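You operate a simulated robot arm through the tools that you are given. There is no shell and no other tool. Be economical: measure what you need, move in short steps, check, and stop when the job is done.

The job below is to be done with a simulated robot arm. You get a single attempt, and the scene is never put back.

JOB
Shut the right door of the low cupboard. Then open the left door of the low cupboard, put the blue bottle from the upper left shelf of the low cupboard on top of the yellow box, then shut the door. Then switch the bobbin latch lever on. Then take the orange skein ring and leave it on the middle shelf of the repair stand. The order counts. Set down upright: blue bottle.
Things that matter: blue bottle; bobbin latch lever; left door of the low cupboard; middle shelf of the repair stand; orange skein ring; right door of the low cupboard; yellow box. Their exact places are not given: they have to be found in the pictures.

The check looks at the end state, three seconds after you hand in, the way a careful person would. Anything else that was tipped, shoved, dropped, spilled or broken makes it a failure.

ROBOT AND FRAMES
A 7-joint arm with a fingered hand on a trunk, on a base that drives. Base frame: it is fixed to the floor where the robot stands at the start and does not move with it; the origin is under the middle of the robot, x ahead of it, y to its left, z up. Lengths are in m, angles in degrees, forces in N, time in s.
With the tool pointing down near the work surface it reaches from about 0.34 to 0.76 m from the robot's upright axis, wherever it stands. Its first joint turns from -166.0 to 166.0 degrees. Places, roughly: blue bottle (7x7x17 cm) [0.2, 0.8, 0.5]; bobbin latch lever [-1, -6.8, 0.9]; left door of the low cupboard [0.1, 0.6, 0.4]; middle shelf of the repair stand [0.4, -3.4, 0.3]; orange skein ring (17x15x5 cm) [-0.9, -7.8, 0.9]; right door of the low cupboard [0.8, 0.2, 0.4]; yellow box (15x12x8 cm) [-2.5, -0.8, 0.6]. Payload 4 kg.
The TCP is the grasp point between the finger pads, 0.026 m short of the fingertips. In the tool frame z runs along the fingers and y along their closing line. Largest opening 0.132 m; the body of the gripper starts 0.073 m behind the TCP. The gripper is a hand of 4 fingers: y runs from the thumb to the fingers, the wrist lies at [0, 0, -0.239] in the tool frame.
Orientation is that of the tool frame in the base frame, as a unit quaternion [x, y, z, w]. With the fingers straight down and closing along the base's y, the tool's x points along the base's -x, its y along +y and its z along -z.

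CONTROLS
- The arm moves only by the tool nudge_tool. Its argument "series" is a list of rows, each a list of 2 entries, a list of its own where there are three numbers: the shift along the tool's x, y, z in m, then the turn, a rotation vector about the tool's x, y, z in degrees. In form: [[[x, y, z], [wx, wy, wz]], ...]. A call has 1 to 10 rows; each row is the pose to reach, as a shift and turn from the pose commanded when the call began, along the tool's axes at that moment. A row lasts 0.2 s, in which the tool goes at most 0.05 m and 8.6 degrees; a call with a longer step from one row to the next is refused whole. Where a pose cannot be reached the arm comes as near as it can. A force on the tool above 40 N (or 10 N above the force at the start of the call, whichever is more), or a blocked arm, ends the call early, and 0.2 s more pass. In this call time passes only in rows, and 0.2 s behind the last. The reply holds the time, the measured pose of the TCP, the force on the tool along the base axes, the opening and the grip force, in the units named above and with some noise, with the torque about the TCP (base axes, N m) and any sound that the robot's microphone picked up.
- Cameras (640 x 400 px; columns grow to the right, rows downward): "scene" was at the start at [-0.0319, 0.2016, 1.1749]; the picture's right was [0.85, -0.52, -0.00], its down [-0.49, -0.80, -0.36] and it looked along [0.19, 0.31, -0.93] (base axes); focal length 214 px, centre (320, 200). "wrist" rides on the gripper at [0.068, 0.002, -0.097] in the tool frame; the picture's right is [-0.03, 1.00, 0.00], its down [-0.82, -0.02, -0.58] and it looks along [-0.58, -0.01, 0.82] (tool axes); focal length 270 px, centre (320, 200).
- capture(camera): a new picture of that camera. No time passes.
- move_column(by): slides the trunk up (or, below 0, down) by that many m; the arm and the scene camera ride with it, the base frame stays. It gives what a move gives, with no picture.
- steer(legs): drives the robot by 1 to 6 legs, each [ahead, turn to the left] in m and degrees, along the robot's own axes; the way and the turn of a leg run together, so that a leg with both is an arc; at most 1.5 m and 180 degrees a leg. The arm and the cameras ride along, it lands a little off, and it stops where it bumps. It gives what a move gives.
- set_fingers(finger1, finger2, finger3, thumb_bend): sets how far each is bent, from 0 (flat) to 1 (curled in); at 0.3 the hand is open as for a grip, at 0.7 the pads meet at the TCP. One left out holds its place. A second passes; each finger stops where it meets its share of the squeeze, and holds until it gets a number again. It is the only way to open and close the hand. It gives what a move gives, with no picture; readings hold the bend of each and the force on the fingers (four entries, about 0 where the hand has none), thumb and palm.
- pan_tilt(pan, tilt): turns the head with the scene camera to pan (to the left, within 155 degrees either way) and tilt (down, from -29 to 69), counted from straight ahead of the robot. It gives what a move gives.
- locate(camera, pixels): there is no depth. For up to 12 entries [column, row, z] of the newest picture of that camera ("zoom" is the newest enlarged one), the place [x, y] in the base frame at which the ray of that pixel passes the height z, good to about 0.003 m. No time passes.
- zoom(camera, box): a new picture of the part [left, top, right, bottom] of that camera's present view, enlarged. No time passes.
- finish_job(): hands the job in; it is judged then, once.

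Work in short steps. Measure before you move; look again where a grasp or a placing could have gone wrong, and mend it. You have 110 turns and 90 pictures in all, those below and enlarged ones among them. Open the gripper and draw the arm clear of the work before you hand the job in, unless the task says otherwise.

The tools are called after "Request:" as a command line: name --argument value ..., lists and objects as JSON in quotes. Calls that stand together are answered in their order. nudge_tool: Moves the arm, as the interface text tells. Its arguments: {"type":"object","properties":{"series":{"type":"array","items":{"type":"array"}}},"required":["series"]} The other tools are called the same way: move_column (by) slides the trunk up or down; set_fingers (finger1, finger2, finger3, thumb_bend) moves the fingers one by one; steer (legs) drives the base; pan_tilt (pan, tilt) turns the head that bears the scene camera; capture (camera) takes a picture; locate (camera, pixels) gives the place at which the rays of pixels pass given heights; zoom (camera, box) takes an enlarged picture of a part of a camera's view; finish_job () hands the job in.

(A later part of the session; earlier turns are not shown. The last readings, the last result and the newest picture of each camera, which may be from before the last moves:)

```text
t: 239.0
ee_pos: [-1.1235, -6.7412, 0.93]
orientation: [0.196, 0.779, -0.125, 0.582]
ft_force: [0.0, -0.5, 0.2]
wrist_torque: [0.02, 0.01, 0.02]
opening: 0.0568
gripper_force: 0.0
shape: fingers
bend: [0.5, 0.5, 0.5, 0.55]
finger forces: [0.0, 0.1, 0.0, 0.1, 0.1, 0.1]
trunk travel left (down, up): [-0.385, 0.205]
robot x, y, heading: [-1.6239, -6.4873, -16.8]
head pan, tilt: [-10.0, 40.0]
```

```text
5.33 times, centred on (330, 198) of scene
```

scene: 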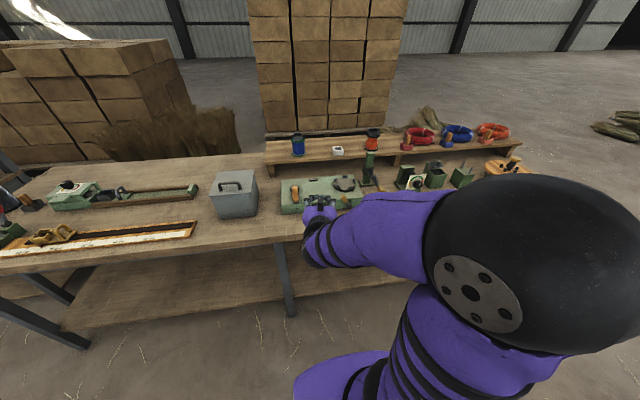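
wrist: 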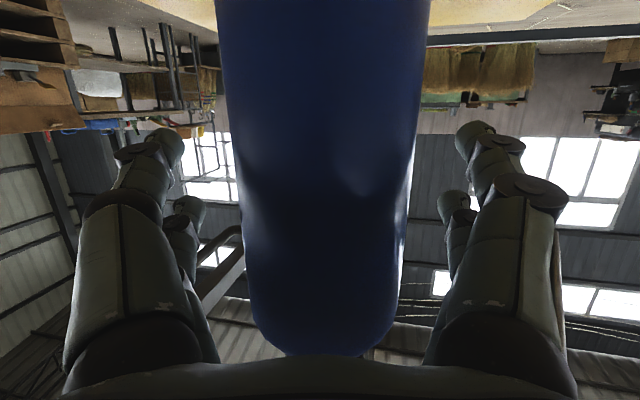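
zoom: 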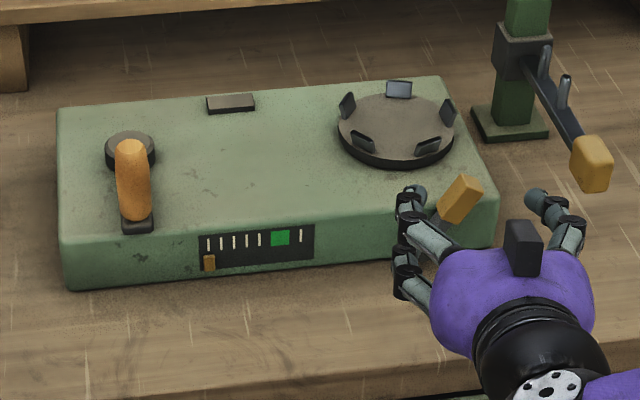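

The lever is over to the right: switched. Now the ring: I raise the trunk, tuck the arm, and drive to about (-1.74,-7.59).

Request:
move_column --by 0.17

Request:
nudge_tool --series '[[[0, 0.04, 0], [0, 0, 0]], [[0, 0.08, 0], [0, 0, 0]], [[0, 0.12, 0], [0, 0, 0]], [[0, 0.16, 0], [0, 0, 0]], [[0, 0.2, 0], [0, 0, 0]], [[0, 0.24, 0], [0, 0, 0]]]'

Request:
steer --legs '[[0, -79.2], [1.1, 0], [0, 77.5]]'

Request:
pan_tilt --pan 0 --tilt 40

Request:
capture --camera "scene"

```text
t: 240.9
ee_pos: [-1.1235, -6.74, 1.1008]
orientation: [0.196, 0.78, -0.125, 0.582]
ft_force: [-0.1, 0.1, 0.7]
wrist_torque: [0.0, -0.04, 0.0]
opening: 0.0571
gripper_force: 0.2
shape: fingers
bend: [0.5, 0.5, 0.5, 0.55]
finger forces: [0.0, 0.0, 0.0, 0.0, 0.1, 0.0]
trunk travel left (down, up): [-0.555, 0.035]
robot x, y, heading: [-1.6225, -6.4921, -16.7]
head pan, tilt: [-10.0, 40.0]
```

```text
t: 242.3
ee_pos: [-1.0156, -6.5237, 1.1074]
orientation: [0.196, 0.78, -0.124, 0.582]
ft_force: [0.2, -0.2, -0.2]
wrist_torque: [0.01, 0.01, 0.03]
opening: 0.057
gripper_force: 0.0
shape: fingers
bend: [0.5, 0.5, 0.5, 0.55]
finger forces: [0.0, 0.0, 0.0, 0.0, 0.1, 0.0]
trunk travel left (down, up): [-0.555, 0.035]
robot x, y, heading: [-1.6245, -6.4892, -16.8]
head pan, tilt: [-10.0, 40.0]
```

```text
t: 255.5
ee_pos: [-1.0974, -7.6178, 1.1082]
orientation: [0.184, 0.782, -0.116, 0.584]
ft_force: [-0.2, -0.1, 0.4]
wrist_torque: [0.0, -0.01, -0.04]
opening: 0.057
gripper_force: 0.1
shape: fingers
bend: [0.5, 0.5, 0.5, 0.55]
finger forces: [0.1, 0.1, 0.1, 0.0, 0.0, 0.1]
trunk travel left (down, up): [-0.555, 0.035]
robot x, y, heading: [-1.7076, -7.6015, -15.1]
head pan, tilt: [-10.0, 40.0]
```

```text
t: 256.2
ee_pos: [-1.0992, -7.6176, 1.107]
orientation: [0.185, 0.782, -0.117, 0.583]
ft_force: [0.3, 0.5, -1.1]
wrist_torque: [-0.02, 0.01, 0.02]
opening: 0.0567
gripper_force: 0.0
shape: fingers
bend: [0.5, 0.5, 0.5, 0.55]
finger forces: [0.0, 0.1, 0.0, 0.0, 0.1, 0.0]
trunk travel left (down, up): [-0.555, 0.035]
robot x, y, heading: [-1.7052, -7.6004, -15.3]
head pan, tilt: [0.0, 40.0]
```

```text
16 pictures are left
```

scene: 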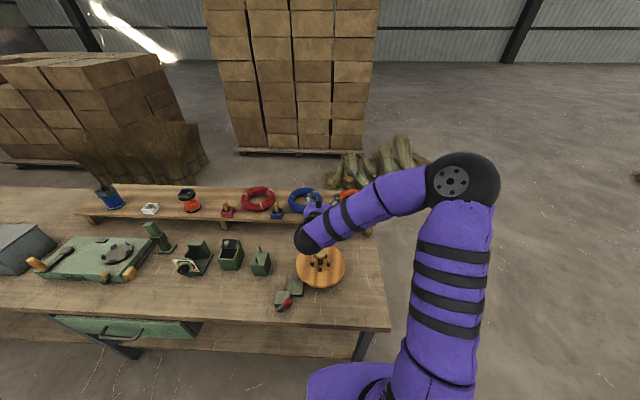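

The hand hides the ring at (350,195). I shift the hand left and zoom on the ring.

Request:
nudge_tool --series '[[[0, 0.04, 0], [0, 0, 0]], [[0, 0.08, 0], [0, 0, 0]], [[0, 0.12, 0], [0, 0, 0]], [[0, 0.16, 0], [0, 0, 0]], [[0, 0.2, 0], [0, 0, 0]], [[0, 0.24, 0], [0, 0, 0]]]'

Request:
zoom --camera "scene" --box '[290, 165, 410, 240]'

```text
t: 257.6
ee_pos: [-0.9937, -7.3994, 1.1165]
orientation: [0.185, 0.782, -0.117, 0.584]
ft_force: [0.2, 0.7, -0.5]
wrist_torque: [0.0, 0.0, -0.01]
opening: 0.0572
gripper_force: 0.0
shape: fingers
bend: [0.5, 0.5, 0.5, 0.55]
finger forces: [0.0, 0.0, 0.0, 0.0, 0.0, 0.1]
trunk travel left (down, up): [-0.555, 0.035]
robot x, y, heading: [-1.7098, -7.6037, -15.0]
head pan, tilt: [0.0, 40.0]
```

```text
5.33 times, centred on (350, 202) of scene
```

zoom: 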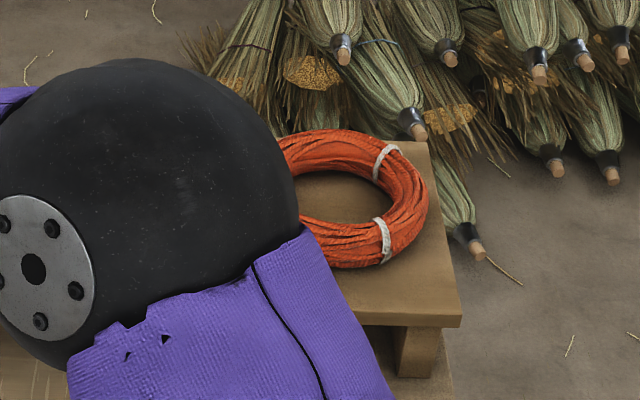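

I locate the ring's band and the raised shelf's corner.

Request:
locate --camera "zoom" --pixels '[[440, 378, 0.79], [461, 318, 0.87], [461, 318, 0.89], [461, 318, 0.85], [408, 200, 0.9], [408, 200, 0.92], [428, 200, 0.9], [384, 197, 0.9], [355, 265, 0.88], [340, 130, 0.92], [350, 243, 0.91], [428, 143, 0.87]]'

```text
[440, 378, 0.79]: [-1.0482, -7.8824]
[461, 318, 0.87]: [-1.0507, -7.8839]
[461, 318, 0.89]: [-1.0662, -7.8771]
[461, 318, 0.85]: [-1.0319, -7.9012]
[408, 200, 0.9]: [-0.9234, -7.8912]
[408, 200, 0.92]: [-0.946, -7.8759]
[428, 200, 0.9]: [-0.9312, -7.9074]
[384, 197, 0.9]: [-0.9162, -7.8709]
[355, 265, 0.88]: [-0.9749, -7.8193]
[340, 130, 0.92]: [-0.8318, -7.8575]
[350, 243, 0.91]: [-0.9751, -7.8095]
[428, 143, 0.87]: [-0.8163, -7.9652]
```

Ring right band centre ≈ (-0.924,-7.891,0.895), shelf ≈0.87. I pitch the hand to ~58° down, open it, and move above that band.

Request:
nudge_tool --series '[[[0, 0, 0], [0, 8.2, 0]], [[0, 0, 0], [0, 16.4, 0]], [[0, 0, 0], [0, 24.6, 0]], [[0, 0, 0], [0, 32.8, 0]], [[0, 0, 0], [0, 41, 0]]]'

Request:
set_fingers --finger1 0.42 --finger2 0.42 --finger3 0.42 --thumb_bend 0.42

Request:
nudge_tool --series '[[[-0.021, -0.041, 0.016], [0, 0, 0]], [[-0.042, -0.082, 0.032], [0, 0, 0]], [[-0.063, -0.123, 0.048], [0, 0, 0]], [[-0.084, -0.164, 0.064], [0, 0, 0]], [[-0.105, -0.205, 0.08], [0, 0, 0]], [[-0.127, -0.246, 0.096], [0, 0, 0]], [[-0.148, -0.287, 0.112], [0, 0, 0]], [[-0.169, -0.328, 0.128], [0, 0, 0]], [[-0.19, -0.369, 0.144], [0, 0, 0]], [[-0.212, -0.41, 0.16], [0, 0, 0]]]'

Request:
zoom --camera "scene" --box '[270, 130, 430, 250]'

```text
t: 258.8
ee_pos: [-0.9936, -7.3998, 1.1158]
orientation: [0.213, 0.938, -0.043, 0.271]
ft_force: [-0.8, -0.1, -0.4]
wrist_torque: [0.01, 0.0, 0.01]
opening: 0.0569
gripper_force: 0.0
shape: fingers
bend: [0.5, 0.5, 0.5, 0.55]
finger forces: [0.1, 0.0, 0.0, 0.0, 0.0, 0.1]
trunk travel left (down, up): [-0.555, 0.035]
robot x, y, heading: [-1.7053, -7.5993, -15.0]
head pan, tilt: [0.0, 40.0]
```

```text
t: 259.8
ee_pos: [-0.9948, -7.4, 1.1154]
orientation: [0.213, 0.937, -0.044, 0.272]
ft_force: [0.2, -0.4, 0.0]
wrist_torque: [0.0, 0.01, -0.01]
opening: 0.0922
gripper_force: 0.1
shape: fingers
bend: [0.42, 0.42, 0.42, 0.42]
finger forces: [0.0, 0.0, 0.0, 0.0, 0.1, 0.1]
trunk travel left (down, up): [-0.555, 0.035]
robot x, y, heading: [-1.7023, -7.6015, -15.2]
head pan, tilt: [0.0, 40.0]
```

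```text
t: 262.0
ee_pos: [-0.932, -7.8848, 1.0806]
orientation: [0.213, 0.937, -0.043, 0.273]
ft_force: [0.6, -0.2, 0.2]
wrist_torque: [0.03, -0.03, -0.01]
opening: 0.0927
gripper_force: 0.1
shape: fingers
bend: [0.42, 0.42, 0.42, 0.42]
finger forces: [0.0, 0.1, 0.0, 0.0, 0.0, 0.1]
trunk travel left (down, up): [-0.555, 0.035]
robot x, y, heading: [-1.7083, -7.6023, -15.3]
head pan, tilt: [0.0, 40.0]
```

```text
3.33 times, centred on (350, 190) of scene
```

zoom: 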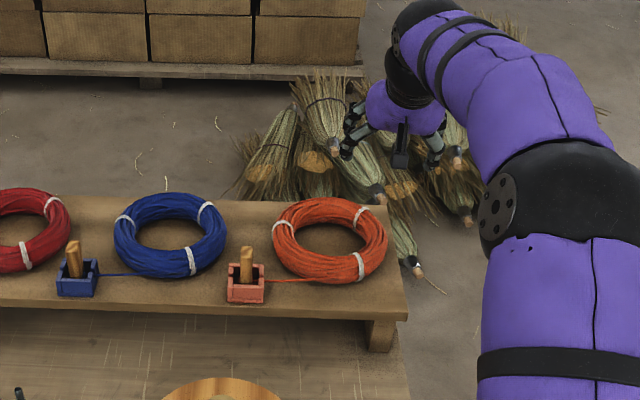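

The whole ring is visible, centre at zoom (331,240). I refine its place.

Request:
locate --camera "zoom" --pixels '[[331, 238, 0.9], [373, 237, 0.9], [388, 240, 0.895], [357, 236, 0.895], [332, 283, 0.88], [330, 197, 0.91], [272, 240, 0.895], [393, 160, 1.05], [346, 152, 1.05], [432, 165, 1.05]]'

```text
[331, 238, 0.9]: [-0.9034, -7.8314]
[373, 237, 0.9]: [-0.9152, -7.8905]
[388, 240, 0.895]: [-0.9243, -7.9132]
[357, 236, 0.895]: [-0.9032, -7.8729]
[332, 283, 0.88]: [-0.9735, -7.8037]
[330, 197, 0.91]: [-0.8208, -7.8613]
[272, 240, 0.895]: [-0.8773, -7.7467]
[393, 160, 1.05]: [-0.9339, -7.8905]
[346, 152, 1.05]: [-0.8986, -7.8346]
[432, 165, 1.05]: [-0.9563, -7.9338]
```

Right band centre refined to (-0.914,-7.893). I widen slightly and descend straight down over it.

Request:
set_fingers --finger1 0.37 --finger2 0.37 --finger3 0.37 --thumb_bend 0.37

Request:
nudge_tool --series '[[[0.005, 0, 0.044], [0, 0, 0]], [[0.026, 0, 0.078], [0, 0, 0]], [[0.048, 0, 0.113], [0, 0, 0]], [[0.0655, 0, 0.1417], [0, 0, 0]]]'

Request:
zoom --camera "scene" --box '[300, 150, 420, 240]'

```text
t: 263.0
ee_pos: [-0.9301, -7.8843, 1.0808]
orientation: [0.213, 0.937, -0.044, 0.272]
ft_force: [-0.3, 0.3, -0.5]
wrist_torque: [-0.01, -0.02, -0.01]
opening: 0.1092
gripper_force: 0.1
shape: fingers
bend: [0.37, 0.37, 0.37, 0.37]
finger forces: [0.0, 0.1, 0.0, 0.0, 0.1, 0.0]
trunk travel left (down, up): [-0.555, 0.035]
robot x, y, heading: [-1.7012, -7.5988, -15.1]
head pan, tilt: [0.0, 40.0]
```

```text
t: 264.0
ee_pos: [-0.9056, -7.8943, 0.9535]
orientation: [0.219, 0.93, -0.046, 0.291]
ft_force: [-0.9, -0.3, 13.3]
wrist_torque: [0.67, -0.6, 0.09]
opening: 0.1097
gripper_force: 12.4
shape: fingers
bend: [0.37, 0.34, 0.37, 0.37]
finger forces: [0.0, 25.0, 0.1, 0.0, 0.0, 0.0]
trunk travel left (down, up): [-0.555, 0.035]
robot x, y, heading: [-1.703, -7.5987, -15.2]
head pan, tilt: [0.0, 40.0]
stopped in row 4: the force on the tool passed its limit at 47 N (the readings are from after the stop); the commanded pose is now the measured one
```

```text
4.44 times, centred on (360, 195) of scene
```

zoom: 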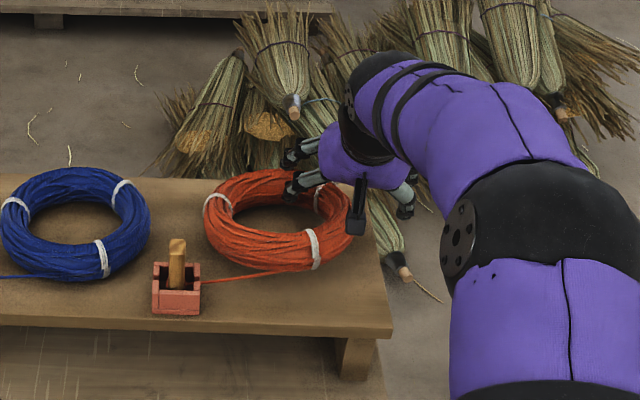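

A left finger landed on the ring's back band — three fingers are too wide for the hole. I lift, steepen the hand to ~78° and roll it −86° so the single thumb goes in the hole and the fingers stay in front of the near band.

Request:
nudge_tool --series '[[[-0.0212, 0, -0.0339], [0, 0, 0]], [[-0.0424, 0, -0.0678], [0, 0, 0]], [[-0.0636, 0, -0.1016], [0, 0, 0]], [[-0.0742, 0, -0.1185], [0, 7, 0]], [[-0.0742, 0, -0.1185], [0, 14, 0]], [[-0.0742, 0, -0.1185], [0, 21, 0]]]'

Request:
nudge_tool --series '[[[0, 0, 0], [0, 0, -8.5]], [[0, 0, 0], [0, 0, -17]], [[0, 0, 0], [0, 0, -25.5]], [[0, 0, 0], [0, 0, -34]], [[0, 0, 0], [0, 0, -42.5]], [[0, 0, 0], [0, 0, -51]], [[0, 0, 0], [0, 0, -59.5]], [[0, 0, 0], [0, 0, -68]], [[0, 0, 0], [0, 0, -76.5]], [[0, 0, 0], [0, 0, -85]]]'

```text
t: 265.4
ee_pos: [-0.951, -7.884, 1.0815]
orientation: [0.222, 0.963, -0.014, 0.151]
ft_force: [0.3, 0.8, 0.9]
wrist_torque: [0.02, -0.02, 0.02]
opening: 0.1094
gripper_force: 0.0
shape: fingers
bend: [0.37, 0.37, 0.37, 0.37]
finger forces: [0.1, 0.1, 0.0, 0.0, 0.0, 0.0]
out of reach, approached as far as the arm can: row 5, 6
trunk travel left (down, up): [-0.555, 0.035]
robot x, y, heading: [-1.7047, -7.6025, -14.7]
head pan, tilt: [0.0, 40.0]
```

```text
t: 267.6
ee_pos: [-0.9501, -7.8851, 1.0777]
orientation: [-0.488, 0.86, -0.114, 0.102]
ft_force: [0.2, -0.1, 0.1]
wrist_torque: [0.0, 0.02, -0.03]
opening: 0.1096
gripper_force: 0.1
shape: fingers
bend: [0.37, 0.37, 0.37, 0.37]
finger forces: [0.0, 0.0, 0.1, 0.0, 0.0, 0.1]
trunk travel left (down, up): [-0.555, 0.035]
robot x, y, heading: [-1.7059, -7.6011, -15.1]
head pan, tilt: [0.0, 40.0]
```

The roll worked. I finish the roll (−13°), steepen a bit, and shift over the near band centre (-0.952,-7.8125).

Request:
nudge_tool --series '[[[-0.02, 0.0126, -0.0025], [-2.3, 0, -4.3]], [[-0.041, 0.025, -0.005], [-4.6, 0, -8.6]], [[-0.0616, 0.0377, -0.0076], [-7, 0, -13]]]'

Request:
zoom --camera "scene" --box '[290, 130, 410, 240]'

```text
t: 268.4
ee_pos: [-0.9734, -7.8145, 1.0798]
orientation: [-0.579, 0.809, -0.076, 0.064]
ft_force: [0.1, 0.4, -0.3]
wrist_torque: [0.0, 0.01, 0.03]
opening: 0.1098
gripper_force: 0.0
shape: fingers
bend: [0.37, 0.37, 0.37, 0.37]
finger forces: [0.1, 0.0, 0.1, 0.0, 0.0, 0.0]
out of reach, approached as far as the arm can: row 1, 2, 3
trunk travel left (down, up): [-0.555, 0.035]
robot x, y, heading: [-1.7046, -7.6007, -15.3]
head pan, tilt: [0.0, 40.0]
```

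```text
3.64 times, centred on (350, 185) of scene
```

zoom: 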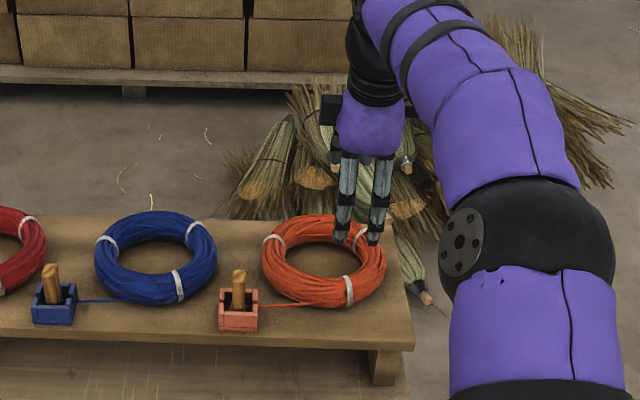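

Fingers are aligned in front of the near band. I descend vertically, creeping 2 cm forward as reach allows.

Request:
nudge_tool --series '[[[-0.0064, -0.01, 0.04], [0, 0, 0]], [[-0.0064, -0.002, 0.08], [0, 0, 0]], [[-0.0064, 0.006, 0.12], [0, 0, 0]], [[-0.0064, 0.0128, 0.16], [0, 0, 0]]]'

Request:
zoom --camera "scene" --box '[300, 140, 400, 230]'

```text
t: 269.4
ee_pos: [-0.9484, -7.8103, 0.9421]
orientation: [-0.585, 0.804, -0.082, 0.068]
ft_force: [-0.1, 0.2, 12.9]
wrist_torque: [0.15, 0.98, 0.1]
opening: 0.114
gripper_force: 7.3
shape: fingers
bend: [0.35, 0.35, 0.37, 0.37]
finger forces: [10.6, 3.3, 0.0, 0.0, 0.1, 0.1]
trunk travel left (down, up): [-0.555, 0.035]
robot x, y, heading: [-1.704, -7.6023, -15.3]
head pan, tilt: [0.0, 40.0]
stopped in row 4: the force on the tool passed its limit at 61 N (the readings are from after the stop); the commanded pose is now the measured one
```

```text
4.44 times, centred on (350, 185) of scene
```

zoom: 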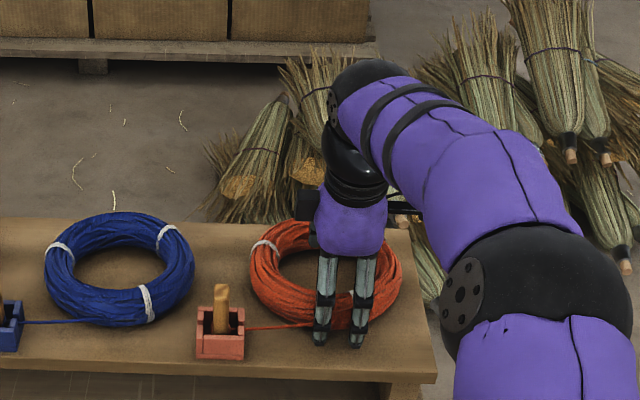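

Fingertips rest on the shelf in front of the near band with the thumb over the hole. I close partly, lower a bit more, then grip.

Request:
set_fingers --finger1 0.45 --finger2 0.45 --finger3 0.45 --thumb_bend 0.45

Request:
nudge_tool --series '[[[0, 0.002, 0.01], [0, 0, 0]]]'

Request:
nudge_tool --series '[[[0, 0.002, 0.008], [0, 0, 0]]]'

```text
t: 270.4
ee_pos: [-0.9522, -7.809, 0.9432]
orientation: [-0.584, 0.804, -0.082, 0.068]
ft_force: [-7.9, 1.8, 28.6]
wrist_torque: [0.38, 1.98, -0.03]
opening: 0.0971
gripper_force: 14.7
shape: fingers
bend: [0.39, 0.42, 0.45, 0.45]
finger forces: [19.1, 10.5, 0.0, 0.0, 0.0, 0.1]
trunk travel left (down, up): [-0.555, 0.035]
robot x, y, heading: [-1.7043, -7.5997, -15.2]
head pan, tilt: [0.0, 40.0]
```

```text
t: 270.7
ee_pos: [-0.9479, -7.8093, 0.9431]
orientation: [-0.585, 0.804, -0.086, 0.07]
ft_force: [-2.8, 1.1, 15.1]
wrist_torque: [0.01, 1.12, -0.07]
opening: 0.0935
gripper_force: 8.4
shape: fingers
bend: [0.42, 0.44, 0.45, 0.45]
finger forces: [16.0, 0.4, 0.1, 0.0, 0.1, 0.0]
trunk travel left (down, up): [-0.555, 0.035]
robot x, y, heading: [-1.7065, -7.6033, -15.0]
head pan, tilt: [0.0, 40.0]
stopped in row 1: the force on the tool passed its limit at 45 N (the readings are from after the stop); the commanded pose is now the measured one
```

```text
t: 271.1
ee_pos: [-0.9451, -7.8112, 0.9435]
orientation: [-0.583, 0.804, -0.091, 0.074]
ft_force: [-2.1, 0.8, 15.8]
wrist_torque: [-0.04, 1.06, -0.02]
opening: 0.0912
gripper_force: 8.1
shape: fingers
bend: [0.43, 0.44, 0.45, 0.45]
finger forces: [16.0, 0.3, 0.0, 0.1, 0.1, 0.0]
trunk travel left (down, up): [-0.555, 0.035]
robot x, y, heading: [-1.7026, -7.6003, -14.8]
head pan, tilt: [0.0, 40.0]
stopped in row 1: the force on the tool passed its limit at 45 N (the readings are from after the stop); the commanded pose is now the measured one
```

Finger 1 is bearing on something. I check where the fingertips in the last zoom lie.

Request:
locate --camera "zoom" --pixels '[[320, 343, 0.87], [358, 346, 0.87], [320, 343, 0.92], [358, 346, 0.92], [325, 329, 0.875], [345, 328, 0.88], [250, 270, 0.895], [402, 275, 0.895]]'

Request:
nudge_tool --series '[[[0, -0.001, -0.012], [0, 0, 0]]]'

Request:
zoom --camera "scene" --box '[320, 180, 380, 225]'

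```text
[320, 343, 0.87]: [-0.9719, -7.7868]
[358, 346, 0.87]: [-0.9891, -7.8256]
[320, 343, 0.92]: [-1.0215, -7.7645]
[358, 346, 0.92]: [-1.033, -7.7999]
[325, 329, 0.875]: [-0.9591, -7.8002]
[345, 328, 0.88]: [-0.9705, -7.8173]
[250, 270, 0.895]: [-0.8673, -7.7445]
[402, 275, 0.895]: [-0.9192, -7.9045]
```

```text
t: 271.5
ee_pos: [-0.9487, -7.8096, 0.9526]
orientation: [-0.583, 0.805, -0.088, 0.074]
ft_force: [0.7, -0.4, 0.6]
wrist_torque: [0.01, 0.01, -0.03]
opening: 0.0832
gripper_force: 0.0
shape: fingers
bend: [0.45, 0.45, 0.45, 0.45]
finger forces: [0.0, 0.1, 0.0, 0.1, 0.0, 0.1]
trunk travel left (down, up): [-0.555, 0.035]
robot x, y, heading: [-1.7059, -7.6026, -14.9]
head pan, tilt: [0.0, 40.0]
```

```text
8.89 times, centred on (350, 202) of scene
```

zoom: 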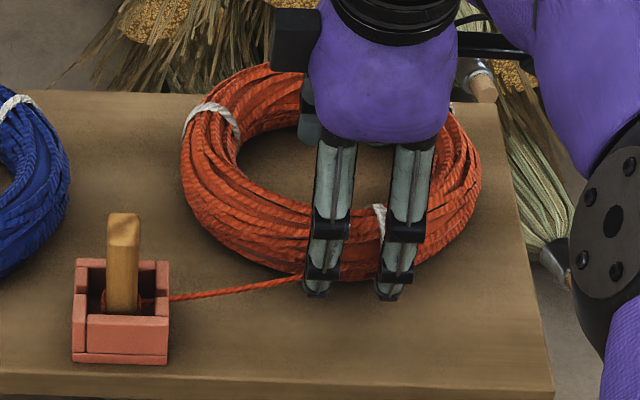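

The tips are just in front of the near band and the thumb is in the hole. I close to grip and watch the forces.

Request:
set_fingers --finger1 0.6 --finger2 0.6 --finger3 0.6 --thumb_bend 0.6

Request:
set_fingers --finger1 0.75 --finger2 0.75 --finger3 0.75 --thumb_bend 0.75

```text
t: 272.5
ee_pos: [-0.9485, -7.8112, 0.9524]
orientation: [-0.584, 0.804, -0.088, 0.072]
ft_force: [-0.1, 0.3, -0.5]
wrist_torque: [0.01, 0.02, 0.04]
opening: 0.0334
gripper_force: 0.2
shape: fingers
bend: [0.6, 0.59, 0.6, 0.6]
finger forces: [0.0, 0.5, 0.0, 0.0, 0.0, 0.0]
trunk travel left (down, up): [-0.555, 0.035]
robot x, y, heading: [-1.7056, -7.5974, -15.0]
head pan, tilt: [0.0, 40.0]
```

```text
t: 273.5
ee_pos: [-0.948, -7.8098, 0.9532]
orientation: [-0.583, 0.804, -0.088, 0.072]
ft_force: [1.0, -0.1, 0.3]
wrist_torque: [0.0, 0.07, 0.07]
opening: 0.0131
gripper_force: 16.8
shape: fingers
bend: [0.71, 0.66, 0.72, 0.68]
finger forces: [8.9, 8.3, 5.8, 0.0, 10.8, 0.1]
trunk travel left (down, up): [-0.555, 0.035]
robot x, y, heading: [-1.7075, -7.5998, -15.2]
head pan, tilt: [0.0, 40.0]
```

Gripping something ~13 mm thick, perhaps just the top of the band. I lift 3 cm and read the load.

Request:
nudge_tool --series '[[[0, -0.003, -0.015], [0, 0, 0]], [[0, -0.006, -0.03], [0, 0, 0]]]'

Request:
zoom --camera "scene" --box '[310, 165, 390, 225]'

```text
t: 274.1
ee_pos: [-0.9491, -7.8109, 0.9829]
orientation: [-0.584, 0.804, -0.088, 0.073]
ft_force: [-0.2, 0.0, -1.3]
wrist_torque: [0.05, 0.1, -0.02]
opening: 0.0131
gripper_force: 17.4
shape: fingers
bend: [0.71, 0.66, 0.72, 0.68]
finger forces: [8.8, 8.1, 5.9, 0.0, 10.7, 0.1]
trunk travel left (down, up): [-0.555, 0.035]
robot x, y, heading: [-1.7044, -7.6022, -15.0]
head pan, tilt: [0.0, 40.0]
```

```text
6.67 times, centred on (350, 195) of scene
```

zoom: 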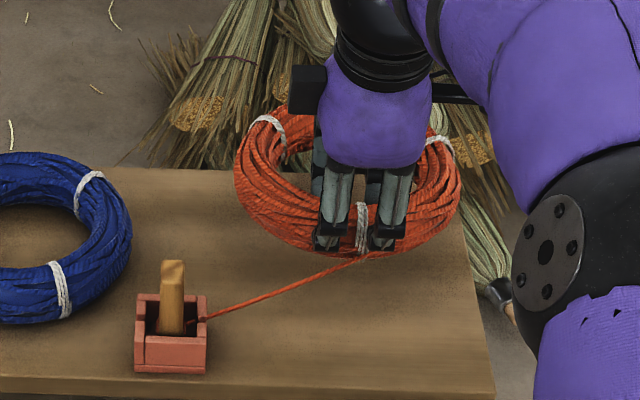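

The ring is up, light (≈1.3 N), but an orange thread runs to the peg box. I raise another 5 cm slowly, watching force and whether the box stays put.

Request:
nudge_tool --series '[[[0, -0.002, -0.01], [0, 0, 0]], [[0, -0.004, -0.02], [0, 0, 0]], [[0, -0.006, -0.03], [0, 0, 0]], [[0, -0.008, -0.04], [0, 0, 0]], [[0, -0.01, -0.05], [0, 0, 0]]]'

Request:
zoom --camera "scene" --box '[310, 155, 390, 225]'

```text
t: 275.3
ee_pos: [-0.9486, -7.8115, 1.0352]
orientation: [-0.583, 0.804, -0.087, 0.073]
ft_force: [-0.4, 0.2, -0.4]
wrist_torque: [0.03, 0.07, 0.02]
opening: 0.0132
gripper_force: 17.0
shape: fingers
bend: [0.71, 0.66, 0.72, 0.68]
finger forces: [8.9, 8.3, 5.8, 0.0, 10.8, 0.1]
trunk travel left (down, up): [-0.555, 0.035]
robot x, y, heading: [-1.7078, -7.5985, -15.0]
head pan, tilt: [0.0, 40.0]
```

```text
5.71 times, centred on (350, 190) of scene
```

zoom: 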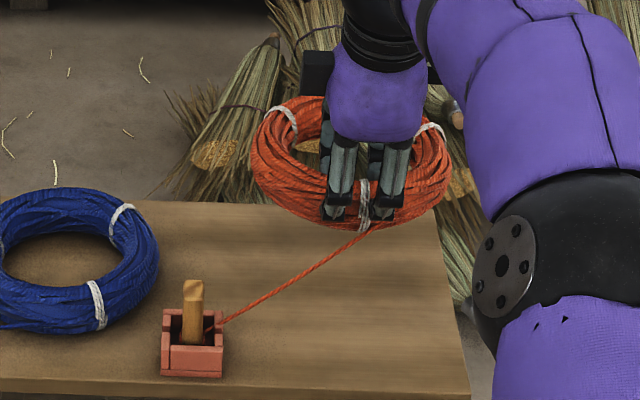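

The thread just pays out with no load and the box stays. I continue slowly up and back in 1 cm rows, checking the force.

Request:
nudge_tool --series '[[[0, 0.008, -0.008], [0, 0, 0]], [[0, 0.016, -0.016], [0, 0, 0]], [[0, 0.024, -0.024], [0, 0, 0]], [[0, 0.032, -0.032], [0, 0, 0]], [[0, 0.04, -0.04], [0, 0, 0]]]'

Request:
nudge_tool --series '[[[0.005, 0.008, -0.002], [0, 0, 0]], [[0.01, 0.016, -0.004], [0, 0, 0]], [[0.015, 0.024, -0.006], [0, 0, 0]], [[0.02, 0.032, -0.008], [0, 0, 0]], [[0.025, 0.04, -0.01], [0, 0, 0]]]'

Request:
capture --camera "scene"

```text
t: 276.5
ee_pos: [-0.9959, -7.7958, 1.0653]
orientation: [-0.583, 0.804, -0.088, 0.073]
ft_force: [-0.1, -0.7, -0.3]
wrist_torque: [0.02, 0.11, -0.01]
opening: 0.0134
gripper_force: 17.5
shape: fingers
bend: [0.71, 0.66, 0.72, 0.68]
finger forces: [9.0, 8.2, 5.9, 0.0, 10.6, 0.1]
trunk travel left (down, up): [-0.555, 0.035]
robot x, y, heading: [-1.7047, -7.6036, -15.2]
head pan, tilt: [0.0, 40.0]
```

```text
t: 277.7
ee_pos: [-1.0427, -7.8054, 1.0651]
orientation: [-0.584, 0.804, -0.088, 0.073]
ft_force: [-0.3, 1.3, -0.5]
wrist_torque: [-0.01, 0.12, -0.02]
opening: 0.0129
gripper_force: 16.8
shape: fingers
bend: [0.71, 0.66, 0.72, 0.68]
finger forces: [9.0, 8.1, 6.1, 0.1, 10.4, 0.1]
trunk travel left (down, up): [-0.555, 0.035]
robot x, y, heading: [-1.7032, -7.6005, -15.0]
head pan, tilt: [0.0, 40.0]
```

```text
7 pictures are left
```

scene: 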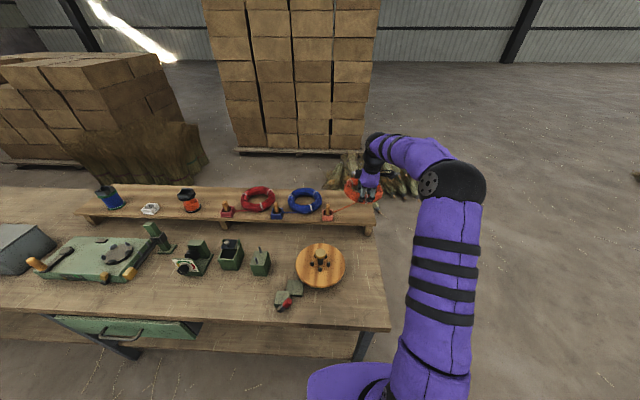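

Box unmoved, no tension. I move further back (toward the robot) slowly, reading forces.

Request:
nudge_tool --series '[[[0, 0.012, -0.002], [0, 0, 0]], [[0, 0.024, -0.004], [0, 0, 0]], [[0, 0.036, -0.007], [0, 0, 0]], [[0, 0.048, -0.01], [0, 0, 0]], [[0, 0.06, -0.012], [0, 0, 0]], [[0, 0.072, -0.014], [0, 0, 0]], [[0, 0.084, -0.017], [0, 0, 0]], [[0, 0.096, -0.02], [0, 0, 0]]]'

Request:
nudge_tool --series '[[[0, 0.012, -0.002], [0, 0, 0]], [[0, 0.024, -0.004], [0, 0, 0]], [[0, 0.036, -0.007], [0, 0, 0]], [[0, 0.048, -0.01], [0, 0, 0]], [[0, 0.06, -0.012], [0, 0, 0]], [[0, 0.072, -0.014], [0, 0, 0]]]'

Request:
zoom --camera "scene" --box '[280, 150, 440, 270]'

```text
t: 279.5
ee_pos: [-1.1366, -7.7778, 1.0607]
orientation: [-0.584, 0.804, -0.087, 0.072]
ft_force: [0.0, 0.8, -1.4]
wrist_torque: [0.01, 0.06, 0.0]
opening: 0.0131
gripper_force: 17.0
shape: fingers
bend: [0.71, 0.66, 0.72, 0.68]
finger forces: [9.0, 8.1, 6.2, 0.0, 10.3, 0.1]
trunk travel left (down, up): [-0.555, 0.035]
robot x, y, heading: [-1.7089, -7.6017, -14.9]
head pan, tilt: [0.0, 40.0]
```

```text
t: 280.9
ee_pos: [-1.2052, -7.7544, 1.0585]
orientation: [-0.583, 0.804, -0.088, 0.073]
ft_force: [-0.4, -0.4, -1.1]
wrist_torque: [0.05, 0.09, -0.02]
opening: 0.0133
gripper_force: 16.3
shape: fingers
bend: [0.71, 0.67, 0.72, 0.68]
finger forces: [9.0, 7.8, 6.4, 0.0, 10.0, 0.0]
trunk travel left (down, up): [-0.555, 0.035]
robot x, y, heading: [-1.7058, -7.5994, -15.2]
head pan, tilt: [0.0, 40.0]
```

```text
3.33 times, centred on (360, 210) of scene
```

zoom: 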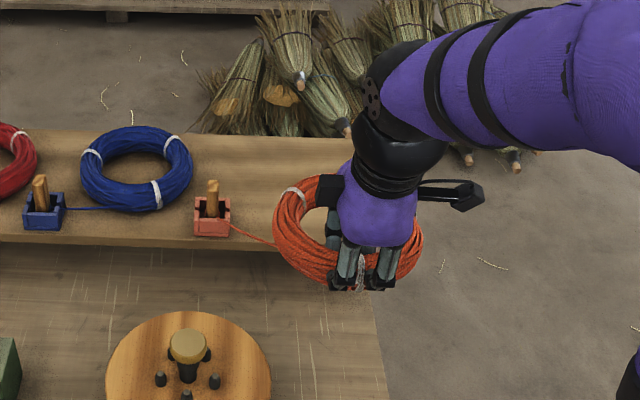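

Still attached, box unmoved. I locate the peg box to know the thread length, then pull on gently.

Request:
locate --camera "zoom" --pixels '[[212, 222, 0.88], [228, 228, 0.89], [194, 236, 0.87], [231, 236, 0.87]]'

Request:
nudge_tool --series '[[[0.002, 0.01, -0.002], [0, 0, 0]], [[0.004, 0.02, -0.004], [0, 0, 0]], [[0.006, 0.03, -0.006], [0, 0, 0]], [[0.008, 0.04, -0.008], [0, 0, 0]], [[0.01, 0.05, -0.01], [0, 0, 0]]]'

Request:
nudge_tool --series '[[[0.002, 0.01, -0.002], [0, 0, 0]], [[0.004, 0.02, -0.004], [0, 0, 0]], [[0.006, 0.03, -0.006], [0, 0, 0]], [[0.008, 0.04, -0.008], [0, 0, 0]], [[0.01, 0.05, -0.01], [0, 0, 0]]]'

```text
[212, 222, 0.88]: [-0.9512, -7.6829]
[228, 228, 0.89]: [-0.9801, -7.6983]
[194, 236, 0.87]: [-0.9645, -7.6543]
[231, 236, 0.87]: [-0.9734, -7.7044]
```

```text
t: 282.1
ee_pos: [-1.259, -7.7486, 1.0576]
orientation: [-0.583, 0.804, -0.089, 0.072]
ft_force: [-0.3, 0.1, -1.1]
wrist_torque: [0.02, 0.07, -0.01]
opening: 0.0128
gripper_force: 16.6
shape: fingers
bend: [0.71, 0.67, 0.72, 0.68]
finger forces: [9.0, 7.9, 6.4, 0.0, 10.0, 0.0]
trunk travel left (down, up): [-0.555, 0.035]
robot x, y, heading: [-1.7069, -7.6013, -14.9]
head pan, tilt: [0.0, 40.0]
```

```text
t: 283.3
ee_pos: [-1.3098, -7.743, 1.0553]
orientation: [-0.584, 0.804, -0.089, 0.074]
ft_force: [1.3, 0.5, -1.0]
wrist_torque: [0.03, 0.08, -0.04]
opening: 0.0131
gripper_force: 17.2
shape: fingers
bend: [0.71, 0.67, 0.72, 0.68]
finger forces: [9.1, 7.8, 6.5, 0.1, 10.0, 0.1]
trunk travel left (down, up): [-0.555, 0.035]
robot x, y, heading: [-1.7065, -7.6044, -15.1]
head pan, tilt: [0.0, 40.0]
```

Request:
zoom --camera "scene" --box '[280, 150, 440, 270]'

```text
3.33 times, centred on (360, 210) of scene
```

zoom: 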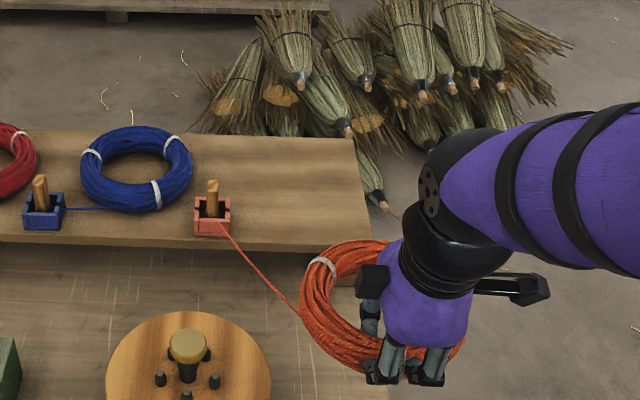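

Thread keeps paying out freely; box unmoved. To be safest, I pull sideways along the shelf's length (to the right), so the box couldn't be drawn off the front.

Request:
nudge_tool --series '[[[0.015, -0.01, 0.002], [0, 0, 0]], [[0.03, -0.02, 0.004], [0, 0, 0]], [[0.045, -0.03, 0.006], [0, 0, 0]], [[0.06, -0.04, 0.008], [0, 0, 0]], [[0.075, -0.05, 0.01], [0, 0, 0]], [[0.09, -0.06, 0.012], [0, 0, 0]], [[0.105, -0.07, 0.014], [0, 0, 0]], [[0.12, -0.08, 0.016], [0, 0, 0]], [[0.135, -0.09, 0.018], [0, 0, 0]], [[0.15, -0.1, 0.02], [0, 0, 0]]]'

Request:
nudge_tool --series '[[[0.015, 0, 0.0], [0, 0, 0]], [[0.03, 0, 0.0], [0, 0, 0]], [[0.045, 0, 0.0], [0, 0, 0]], [[0.06, 0, 0.0], [0, 0, 0]], [[0.075, 0, 0], [0, 0, 0]], [[0.09, 0, 0.0], [0, 0, 0]], [[0.105, 0, 0], [0, 0, 0]], [[0.12, 0, 0.0], [0, 0, 0]], [[0.135, 0, 0], [0, 0, 0]], [[0.15, 0, 0], [0, 0, 0]]]'

Request:
capture --camera "scene"

```text
t: 285.5
ee_pos: [-1.2596, -7.9193, 1.0562]
orientation: [-0.585, 0.803, -0.087, 0.072]
ft_force: [0.6, 0.1, -0.8]
wrist_torque: [0.05, 0.08, -0.02]
opening: 0.0132
gripper_force: 16.4
shape: fingers
bend: [0.71, 0.67, 0.72, 0.68]
finger forces: [9.2, 7.6, 6.6, 0.1, 9.7, 0.0]
trunk travel left (down, up): [-0.555, 0.035]
robot x, y, heading: [-1.7068, -7.6016, -14.9]
head pan, tilt: [0.0, 40.0]
```

```text
t: 287.7
ee_pos: [-1.3032, -8.0607, 1.0554]
orientation: [-0.583, 0.804, -0.089, 0.073]
ft_force: [0.4, -0.5, -1.4]
wrist_torque: [0.03, 0.09, 0.03]
opening: 0.0129
gripper_force: 16.4
shape: fingers
bend: [0.71, 0.67, 0.72, 0.68]
finger forces: [9.1, 7.5, 6.7, 0.0, 9.7, 0.0]
trunk travel left (down, up): [-0.555, 0.035]
robot x, y, heading: [-1.7105, -7.5994, -15.1]
head pan, tilt: [0.0, 40.0]
```

```text
4 pictures are left
```

scene: 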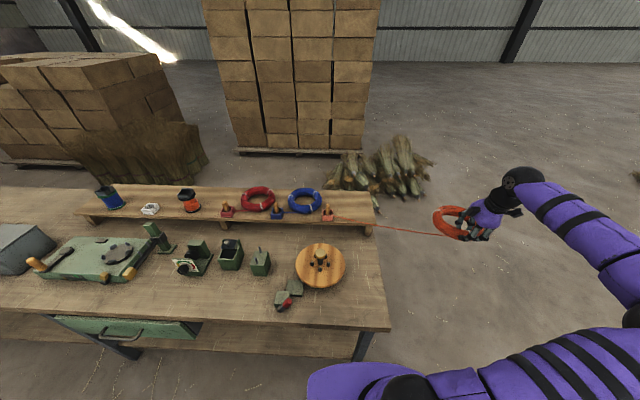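

0.5 m of thread out, still no force and the box unmoved. I pull on to the right and then back up the robot in steps, watching force and sound.

Request:
nudge_tool --series '[[[0.015, 0.005, 0.0], [0, 0, 0]], [[0.03, 0.01, 0.0], [0, 0, 0]], [[0.045, 0.015, 0.0], [0, 0, 0]], [[0.06, 0.02, 0.0], [0, 0, 0]], [[0.075, 0.025, 0], [0, 0, 0]], [[0.09, 0.03, 0.0], [0, 0, 0]], [[0.105, 0.035, 0], [0, 0, 0]], [[0.12, 0.04, 0.0], [0, 0, 0]], [[0.135, 0.045, 0], [0, 0, 0]], [[0.15, 0.05, 0], [0, 0, 0]]]'

Request:
steer --legs '[[-0.1, 0]]'

Request:
steer --legs '[[0, -12]]'

Request:
steer --legs '[[0, -12]]'

```text
t: 289.9
ee_pos: [-1.3312, -8.0885, 1.0528]
orientation: [-0.583, 0.804, -0.088, 0.073]
ft_force: [1.3, 0.1, -1.4]
wrist_torque: [0.01, 0.06, -0.01]
opening: 0.0129
gripper_force: 16.6
shape: fingers
bend: [0.72, 0.67, 0.72, 0.68]
finger forces: [9.3, 7.6, 6.5, 0.0, 9.7, 0.1]
out of reach, approached as far as the arm can: row 3, 4, 5, 6, 7, 8, 9, 10
trunk travel left (down, up): [-0.555, 0.035]
robot x, y, heading: [-1.7053, -7.6053, -15.3]
head pan, tilt: [0.0, 40.0]
```

```text
t: 291.1
ee_pos: [-1.4293, -8.062, 1.0518]
orientation: [-0.584, 0.804, -0.088, 0.073]
ft_force: [0.1, 0.6, -1.3]
wrist_torque: [0.01, 0.1, -0.02]
opening: 0.0128
gripper_force: 16.1
shape: fingers
bend: [0.72, 0.67, 0.72, 0.68]
finger forces: [9.4, 7.5, 6.6, 0.1, 9.7, 0.0]
trunk travel left (down, up): [-0.555, 0.035]
robot x, y, heading: [-1.802, -7.5789, -15.2]
head pan, tilt: [0.0, 40.0]
```

```text
t: 292.3
ee_pos: [-1.5368, -8.1291, 1.052]
orientation: [-0.498, 0.86, -0.094, 0.062]
ft_force: [0.3, 0.1, -1.5]
wrist_torque: [0.07, 0.08, 0.02]
opening: 0.0125
gripper_force: 16.1
shape: fingers
bend: [0.72, 0.67, 0.72, 0.68]
finger forces: [9.1, 7.6, 6.6, 0.0, 9.6, 0.0]
trunk travel left (down, up): [-0.555, 0.035]
robot x, y, heading: [-1.8027, -7.5746, -27.2]
head pan, tilt: [0.0, 40.0]
```

```text
t: 293.5
ee_pos: [-1.6564, -8.1719, 1.0514]
orientation: [-0.405, 0.907, -0.101, 0.053]
ft_force: [1.0, 0.7, -0.9]
wrist_torque: [0.08, 0.04, 0.02]
opening: 0.0125
gripper_force: 16.4
shape: fingers
bend: [0.72, 0.67, 0.72, 0.68]
finger forces: [9.1, 7.5, 6.6, 0.0, 9.5, 0.1]
trunk travel left (down, up): [-0.555, 0.035]
robot x, y, heading: [-1.803, -7.5743, -39.0]
head pan, tilt: [0.0, 40.0]
```

Still no tension at ~0.85 m. I turn to 252° so the arm trails, and reverse north along the aisle toward the stand, checking force after the first part.

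Request:
steer --legs '[[0, -34], [0, -34.9], [-0.5, 0]]'

Request:
pan_tilt --pan 85 --tilt 30

Request:
capture --camera "scene"

```text
t: 300.1
ee_pos: [-2.15, -7.4383, 1.0524]
orientation: [0.184, 0.976, -0.113, -0.014]
ft_force: [-0.2, -0.6, -1.4]
wrist_torque: [0.09, -0.04, 0.03]
opening: 0.0124
gripper_force: 15.3
shape: fingers
bend: [0.72, 0.67, 0.72, 0.68]
finger forces: [8.9, 7.1, 6.4, 0.0, 9.2, 0.0]
trunk travel left (down, up): [-0.555, 0.035]
robot x, y, heading: [-1.6428, -7.0927, -108.7]
head pan, tilt: [0.0, 40.0]
```

```text
t: 301.7
ee_pos: [-2.1502, -7.4375, 1.0516]
orientation: [0.184, 0.976, -0.113, -0.014]
ft_force: [0.5, 0.9, -1.8]
wrist_torque: [0.06, -0.04, 0.03]
opening: 0.0125
gripper_force: 15.5
shape: fingers
bend: [0.72, 0.67, 0.72, 0.68]
finger forces: [8.9, 7.1, 6.4, 0.1, 9.1, 0.0]
trunk travel left (down, up): [-0.555, 0.035]
robot x, y, heading: [-1.6412, -7.087, -108.6]
head pan, tilt: [85.0, 30.0]
```

```text
3 pictures are left
```

scene: 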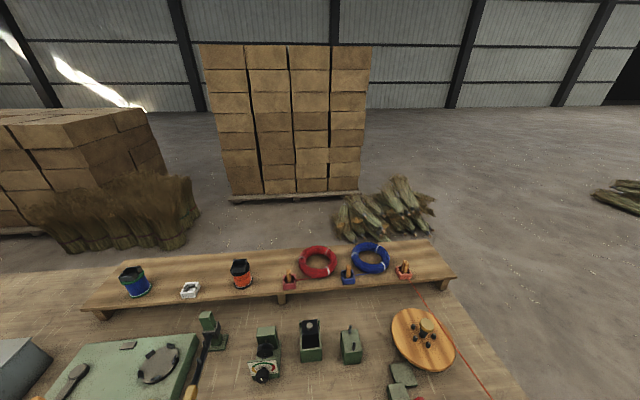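

Box is upright in place; the thread merely trails. I centre the arm and reverse the remaining ~4.2 m.

Request:
nudge_tool --series '[[[-0.04, 0, 0], [0, 0, 0]], [[-0.08, 0, 0], [0, 0, 0]], [[-0.12, 0, 0], [0, 0, 0]], [[-0.16, 0, 0], [0, 0, 0]], [[-0.2, 0, 0], [0, 0, 0]], [[-0.24, 0, 0], [0, 0, 0]]]'

Request:
steer --legs '[[0, 0.7], [-0.7, 0]]'

Request:
steer --legs '[[-0.9, 0]]'

Request:
steer --legs '[[-1.3, 0]]'

```text
t: 303.1
ee_pos: [-1.9262, -7.5245, 1.0581]
orientation: [0.185, 0.976, -0.114, -0.015]
ft_force: [0.4, 0.5, -1.1]
wrist_torque: [0.11, -0.05, 0.03]
opening: 0.0122
gripper_force: 15.8
shape: fingers
bend: [0.72, 0.67, 0.72, 0.68]
finger forces: [8.9, 7.1, 6.4, 0.1, 9.2, 0.0]
trunk travel left (down, up): [-0.555, 0.035]
robot x, y, heading: [-1.6448, -7.0946, -108.8]
head pan, tilt: [85.0, 30.0]
```

```text
t: 307.4
ee_pos: [-1.7031, -6.8524, 1.0576]
orientation: [0.18, 0.977, -0.114, -0.014]
ft_force: [-0.3, -0.2, -2.1]
wrist_torque: [0.1, -0.04, -0.01]
opening: 0.0124
gripper_force: 16.3
shape: fingers
bend: [0.72, 0.67, 0.72, 0.68]
finger forces: [8.8, 7.1, 6.3, 0.0, 9.1, 0.1]
trunk travel left (down, up): [-0.555, 0.035]
robot x, y, heading: [-1.4223, -6.4137, -108.2]
head pan, tilt: [85.0, 30.0]
```

```text
t: 312.0
ee_pos: [-1.4268, -6.0158, 1.0565]
orientation: [0.175, 0.978, -0.113, -0.013]
ft_force: [-0.5, 0.0, -1.0]
wrist_torque: [0.08, -0.01, 0.0]
opening: 0.0121
gripper_force: 16.0
shape: fingers
bend: [0.72, 0.67, 0.72, 0.68]
finger forces: [9.0, 7.1, 6.4, 0.1, 9.2, 0.1]
trunk travel left (down, up): [-0.555, 0.035]
robot x, y, heading: [-1.1476, -5.5808, -107.5]
head pan, tilt: [85.0, 30.0]
```

```text
t: 318.7
ee_pos: [-1.0293, -4.737, 1.0588]
orientation: [0.153, 0.982, -0.114, -0.01]
ft_force: [0.2, 0.5, -1.2]
wrist_torque: [0.04, -0.05, -0.02]
opening: 0.0124
gripper_force: 15.5
shape: fingers
bend: [0.72, 0.67, 0.72, 0.68]
finger forces: [9.0, 7.1, 6.5, 0.0, 9.2, 0.0]
trunk travel left (down, up): [-0.555, 0.035]
robot x, y, heading: [-0.7724, -4.2892, -104.7]
head pan, tilt: [85.0, 30.0]
```

I continue to (-0.41,-3.08) in front of the stand and turn to face it.

Request:
steer --legs '[[0, -3], [-1.26, 0], [0, 88]]'

Request:
pan_tilt --pan 0 --tilt 55

```text
t: 329.6
ee_pos: [0.0371, -3.3874, 1.0579]
orientation: [-0.549, 0.828, -0.09, 0.069]
ft_force: [0.6, -0.8, -1.7]
wrist_torque: [0.06, 0.09, 0.01]
opening: 0.0116
gripper_force: 14.8
shape: fingers
bend: [0.72, 0.68, 0.72, 0.68]
finger forces: [8.6, 6.8, 6.2, 0.0, 8.9, 0.1]
trunk travel left (down, up): [-0.555, 0.035]
robot x, y, heading: [-0.3862, -3.0905, -20.2]
head pan, tilt: [85.0, 30.0]
```

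```text
t: 331.2
ee_pos: [0.0369, -3.3876, 1.0587]
orientation: [-0.549, 0.828, -0.091, 0.068]
ft_force: [-0.8, 0.0, -1.1]
wrist_torque: [0.02, 0.09, 0.0]
opening: 0.0119
gripper_force: 15.3
shape: fingers
bend: [0.72, 0.68, 0.72, 0.68]
finger forces: [8.7, 6.8, 6.2, 0.1, 8.8, 0.0]
trunk travel left (down, up): [-0.555, 0.035]
robot x, y, heading: [-0.3871, -3.0883, -20.3]
head pan, tilt: [0.0, 55.0]
```

Before moving the hand I take a picture of the niche, which lies to the left of the hand.

Request:
capture --camera "scene"

```text
2 pictures are left
```

scene: 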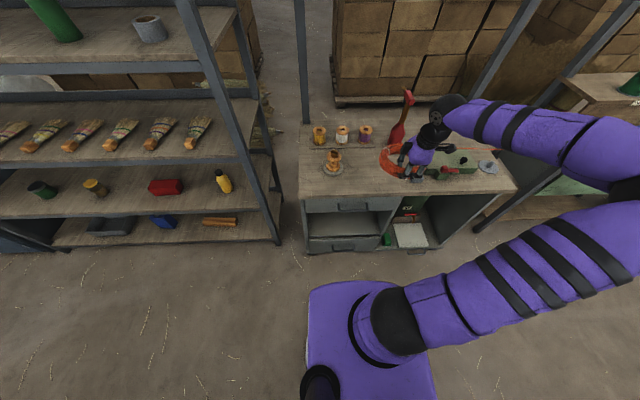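

I locate the niche edges in this picture.

Request:
locate --camera "scene" --pixels '[[298, 197, 0.8], [515, 190, 0.8], [309, 239, 0.31], [380, 236, 0.31], [309, 239, 0.35], [380, 236, 0.35], [306, 253, 0.03], [381, 249, 0.05], [306, 212, 0.62], [393, 210, 0.62], [312, 213, 0.31], [390, 158, 1.0]]'

Request:
nudge_tool --series '[[[0, 0.04, -0.01], [0, 0, 0]], [[0, 0.08, -0.02], [0, 0, 0]], [[-0.04, 0.094, -0.02], [0, 0, 0]], [[-0.08, 0.094, -0.02], [0, 0, 0]], [[-0.12, 0.094, -0.02], [0, 0, 0]], [[-0.16, 0.094, -0.02], [0, 0, 0]], [[-0.187, 0.094, -0.02], [0, 0, 0]]]'

```text
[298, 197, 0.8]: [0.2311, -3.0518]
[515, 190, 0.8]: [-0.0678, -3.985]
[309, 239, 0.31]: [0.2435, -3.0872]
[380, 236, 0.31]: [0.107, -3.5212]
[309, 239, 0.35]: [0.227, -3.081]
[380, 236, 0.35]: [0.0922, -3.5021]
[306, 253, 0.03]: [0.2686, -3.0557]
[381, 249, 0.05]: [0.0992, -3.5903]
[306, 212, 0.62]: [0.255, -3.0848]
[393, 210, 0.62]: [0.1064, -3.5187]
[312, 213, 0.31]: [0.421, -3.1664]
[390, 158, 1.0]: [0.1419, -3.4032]
```

```text
t: 332.8
ee_pos: [0.0189, -3.1776, 1.0588]
orientation: [-0.549, 0.828, -0.091, 0.069]
ft_force: [-0.7, -0.5, 0.0]
wrist_torque: [0.06, 0.03, 0.01]
opening: 0.0117
gripper_force: 14.8
shape: fingers
bend: [0.72, 0.68, 0.72, 0.68]
finger forces: [8.6, 6.9, 6.4, 0.0, 8.9, 0.1]
trunk travel left (down, up): [-0.555, 0.035]
robot x, y, heading: [-0.39, -3.09, -20.3]
head pan, tilt: [0.0, 55.0]
```

Niche: z≈0.30–0.62, left front corner (0.255,-3.075), width 0.46. I shift 5 cm right, then lower the trunk with the ring in front of the stand.

Request:
nudge_tool --series '[[[0.025, 0.005, 0], [0, 0, 0]], [[0.05, 0.01, 0], [0, 0, 0]]]'

Request:
move_column --by -0.5

Request:
nudge_tool --series '[[[0, 0.006, 0.03], [0, 0, 0]], [[0, 0.013, 0.06], [0, 0, 0]], [[0, 0.02, 0.09], [0, 0, 0]], [[0, 0.027, 0.12], [0, 0, 0]]]'

```text
t: 333.4
ee_pos: [-0.0084, -3.2233, 1.0557]
orientation: [-0.55, 0.828, -0.091, 0.068]
ft_force: [1.3, 0.5, -1.8]
wrist_torque: [0.02, 0.09, -0.01]
opening: 0.0115
gripper_force: 15.2
shape: fingers
bend: [0.72, 0.68, 0.72, 0.68]
finger forces: [8.8, 6.9, 6.3, 0.1, 8.8, 0.0]
trunk travel left (down, up): [-0.555, 0.035]
robot x, y, heading: [-0.3855, -3.0917, -20.1]
head pan, tilt: [0.0, 55.0]
```

```text
refused: -0.5 is not a number from -0.4 to 0.4
```

```text
t: 334.4
ee_pos: [-0.0032, -3.2192, 0.9317]
orientation: [-0.549, 0.828, -0.092, 0.068]
ft_force: [-0.3, -0.9, -1.6]
wrist_torque: [0.06, 0.07, 0.0]
opening: 0.0115
gripper_force: 15.3
shape: fingers
bend: [0.72, 0.68, 0.72, 0.68]
finger forces: [8.8, 7.1, 6.5, 0.0, 8.8, 0.0]
trunk travel left (down, up): [-0.555, 0.035]
robot x, y, heading: [-0.3866, -3.0928, -20.1]
head pan, tilt: [0.0, 55.0]
```

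The trunk move is limited to 0.4 a time; I lower in two moves to TCP z≈0.42.

Request:
move_column --by -0.4

Request:
move_column --by -0.11

```text
t: 338.2
ee_pos: [-0.0036, -3.2197, 0.5325]
orientation: [-0.549, 0.828, -0.091, 0.069]
ft_force: [0.6, -0.6, -0.9]
wrist_torque: [0.07, 0.08, 0.01]
opening: 0.0118
gripper_force: 15.0
shape: fingers
bend: [0.72, 0.68, 0.72, 0.68]
finger forces: [8.7, 6.9, 6.5, 0.0, 8.8, 0.1]
trunk travel left (down, up): [-0.155, 0.435]
robot x, y, heading: [-0.3848, -3.0916, -20.3]
head pan, tilt: [0.0, 55.0]
```

```text
t: 339.7
ee_pos: [-0.0039, -3.2195, 0.4209]
orientation: [-0.549, 0.828, -0.091, 0.068]
ft_force: [0.2, 0.4, -0.7]
wrist_torque: [0.02, 0.05, -0.04]
opening: 0.0116
gripper_force: 15.6
shape: fingers
bend: [0.72, 0.68, 0.72, 0.68]
finger forces: [8.9, 6.9, 6.5, 0.0, 8.7, 0.0]
trunk travel left (down, up): [-0.045, 0.545]
robot x, y, heading: [-0.3856, -3.0932, -20.2]
head pan, tilt: [0.0, 55.0]
```

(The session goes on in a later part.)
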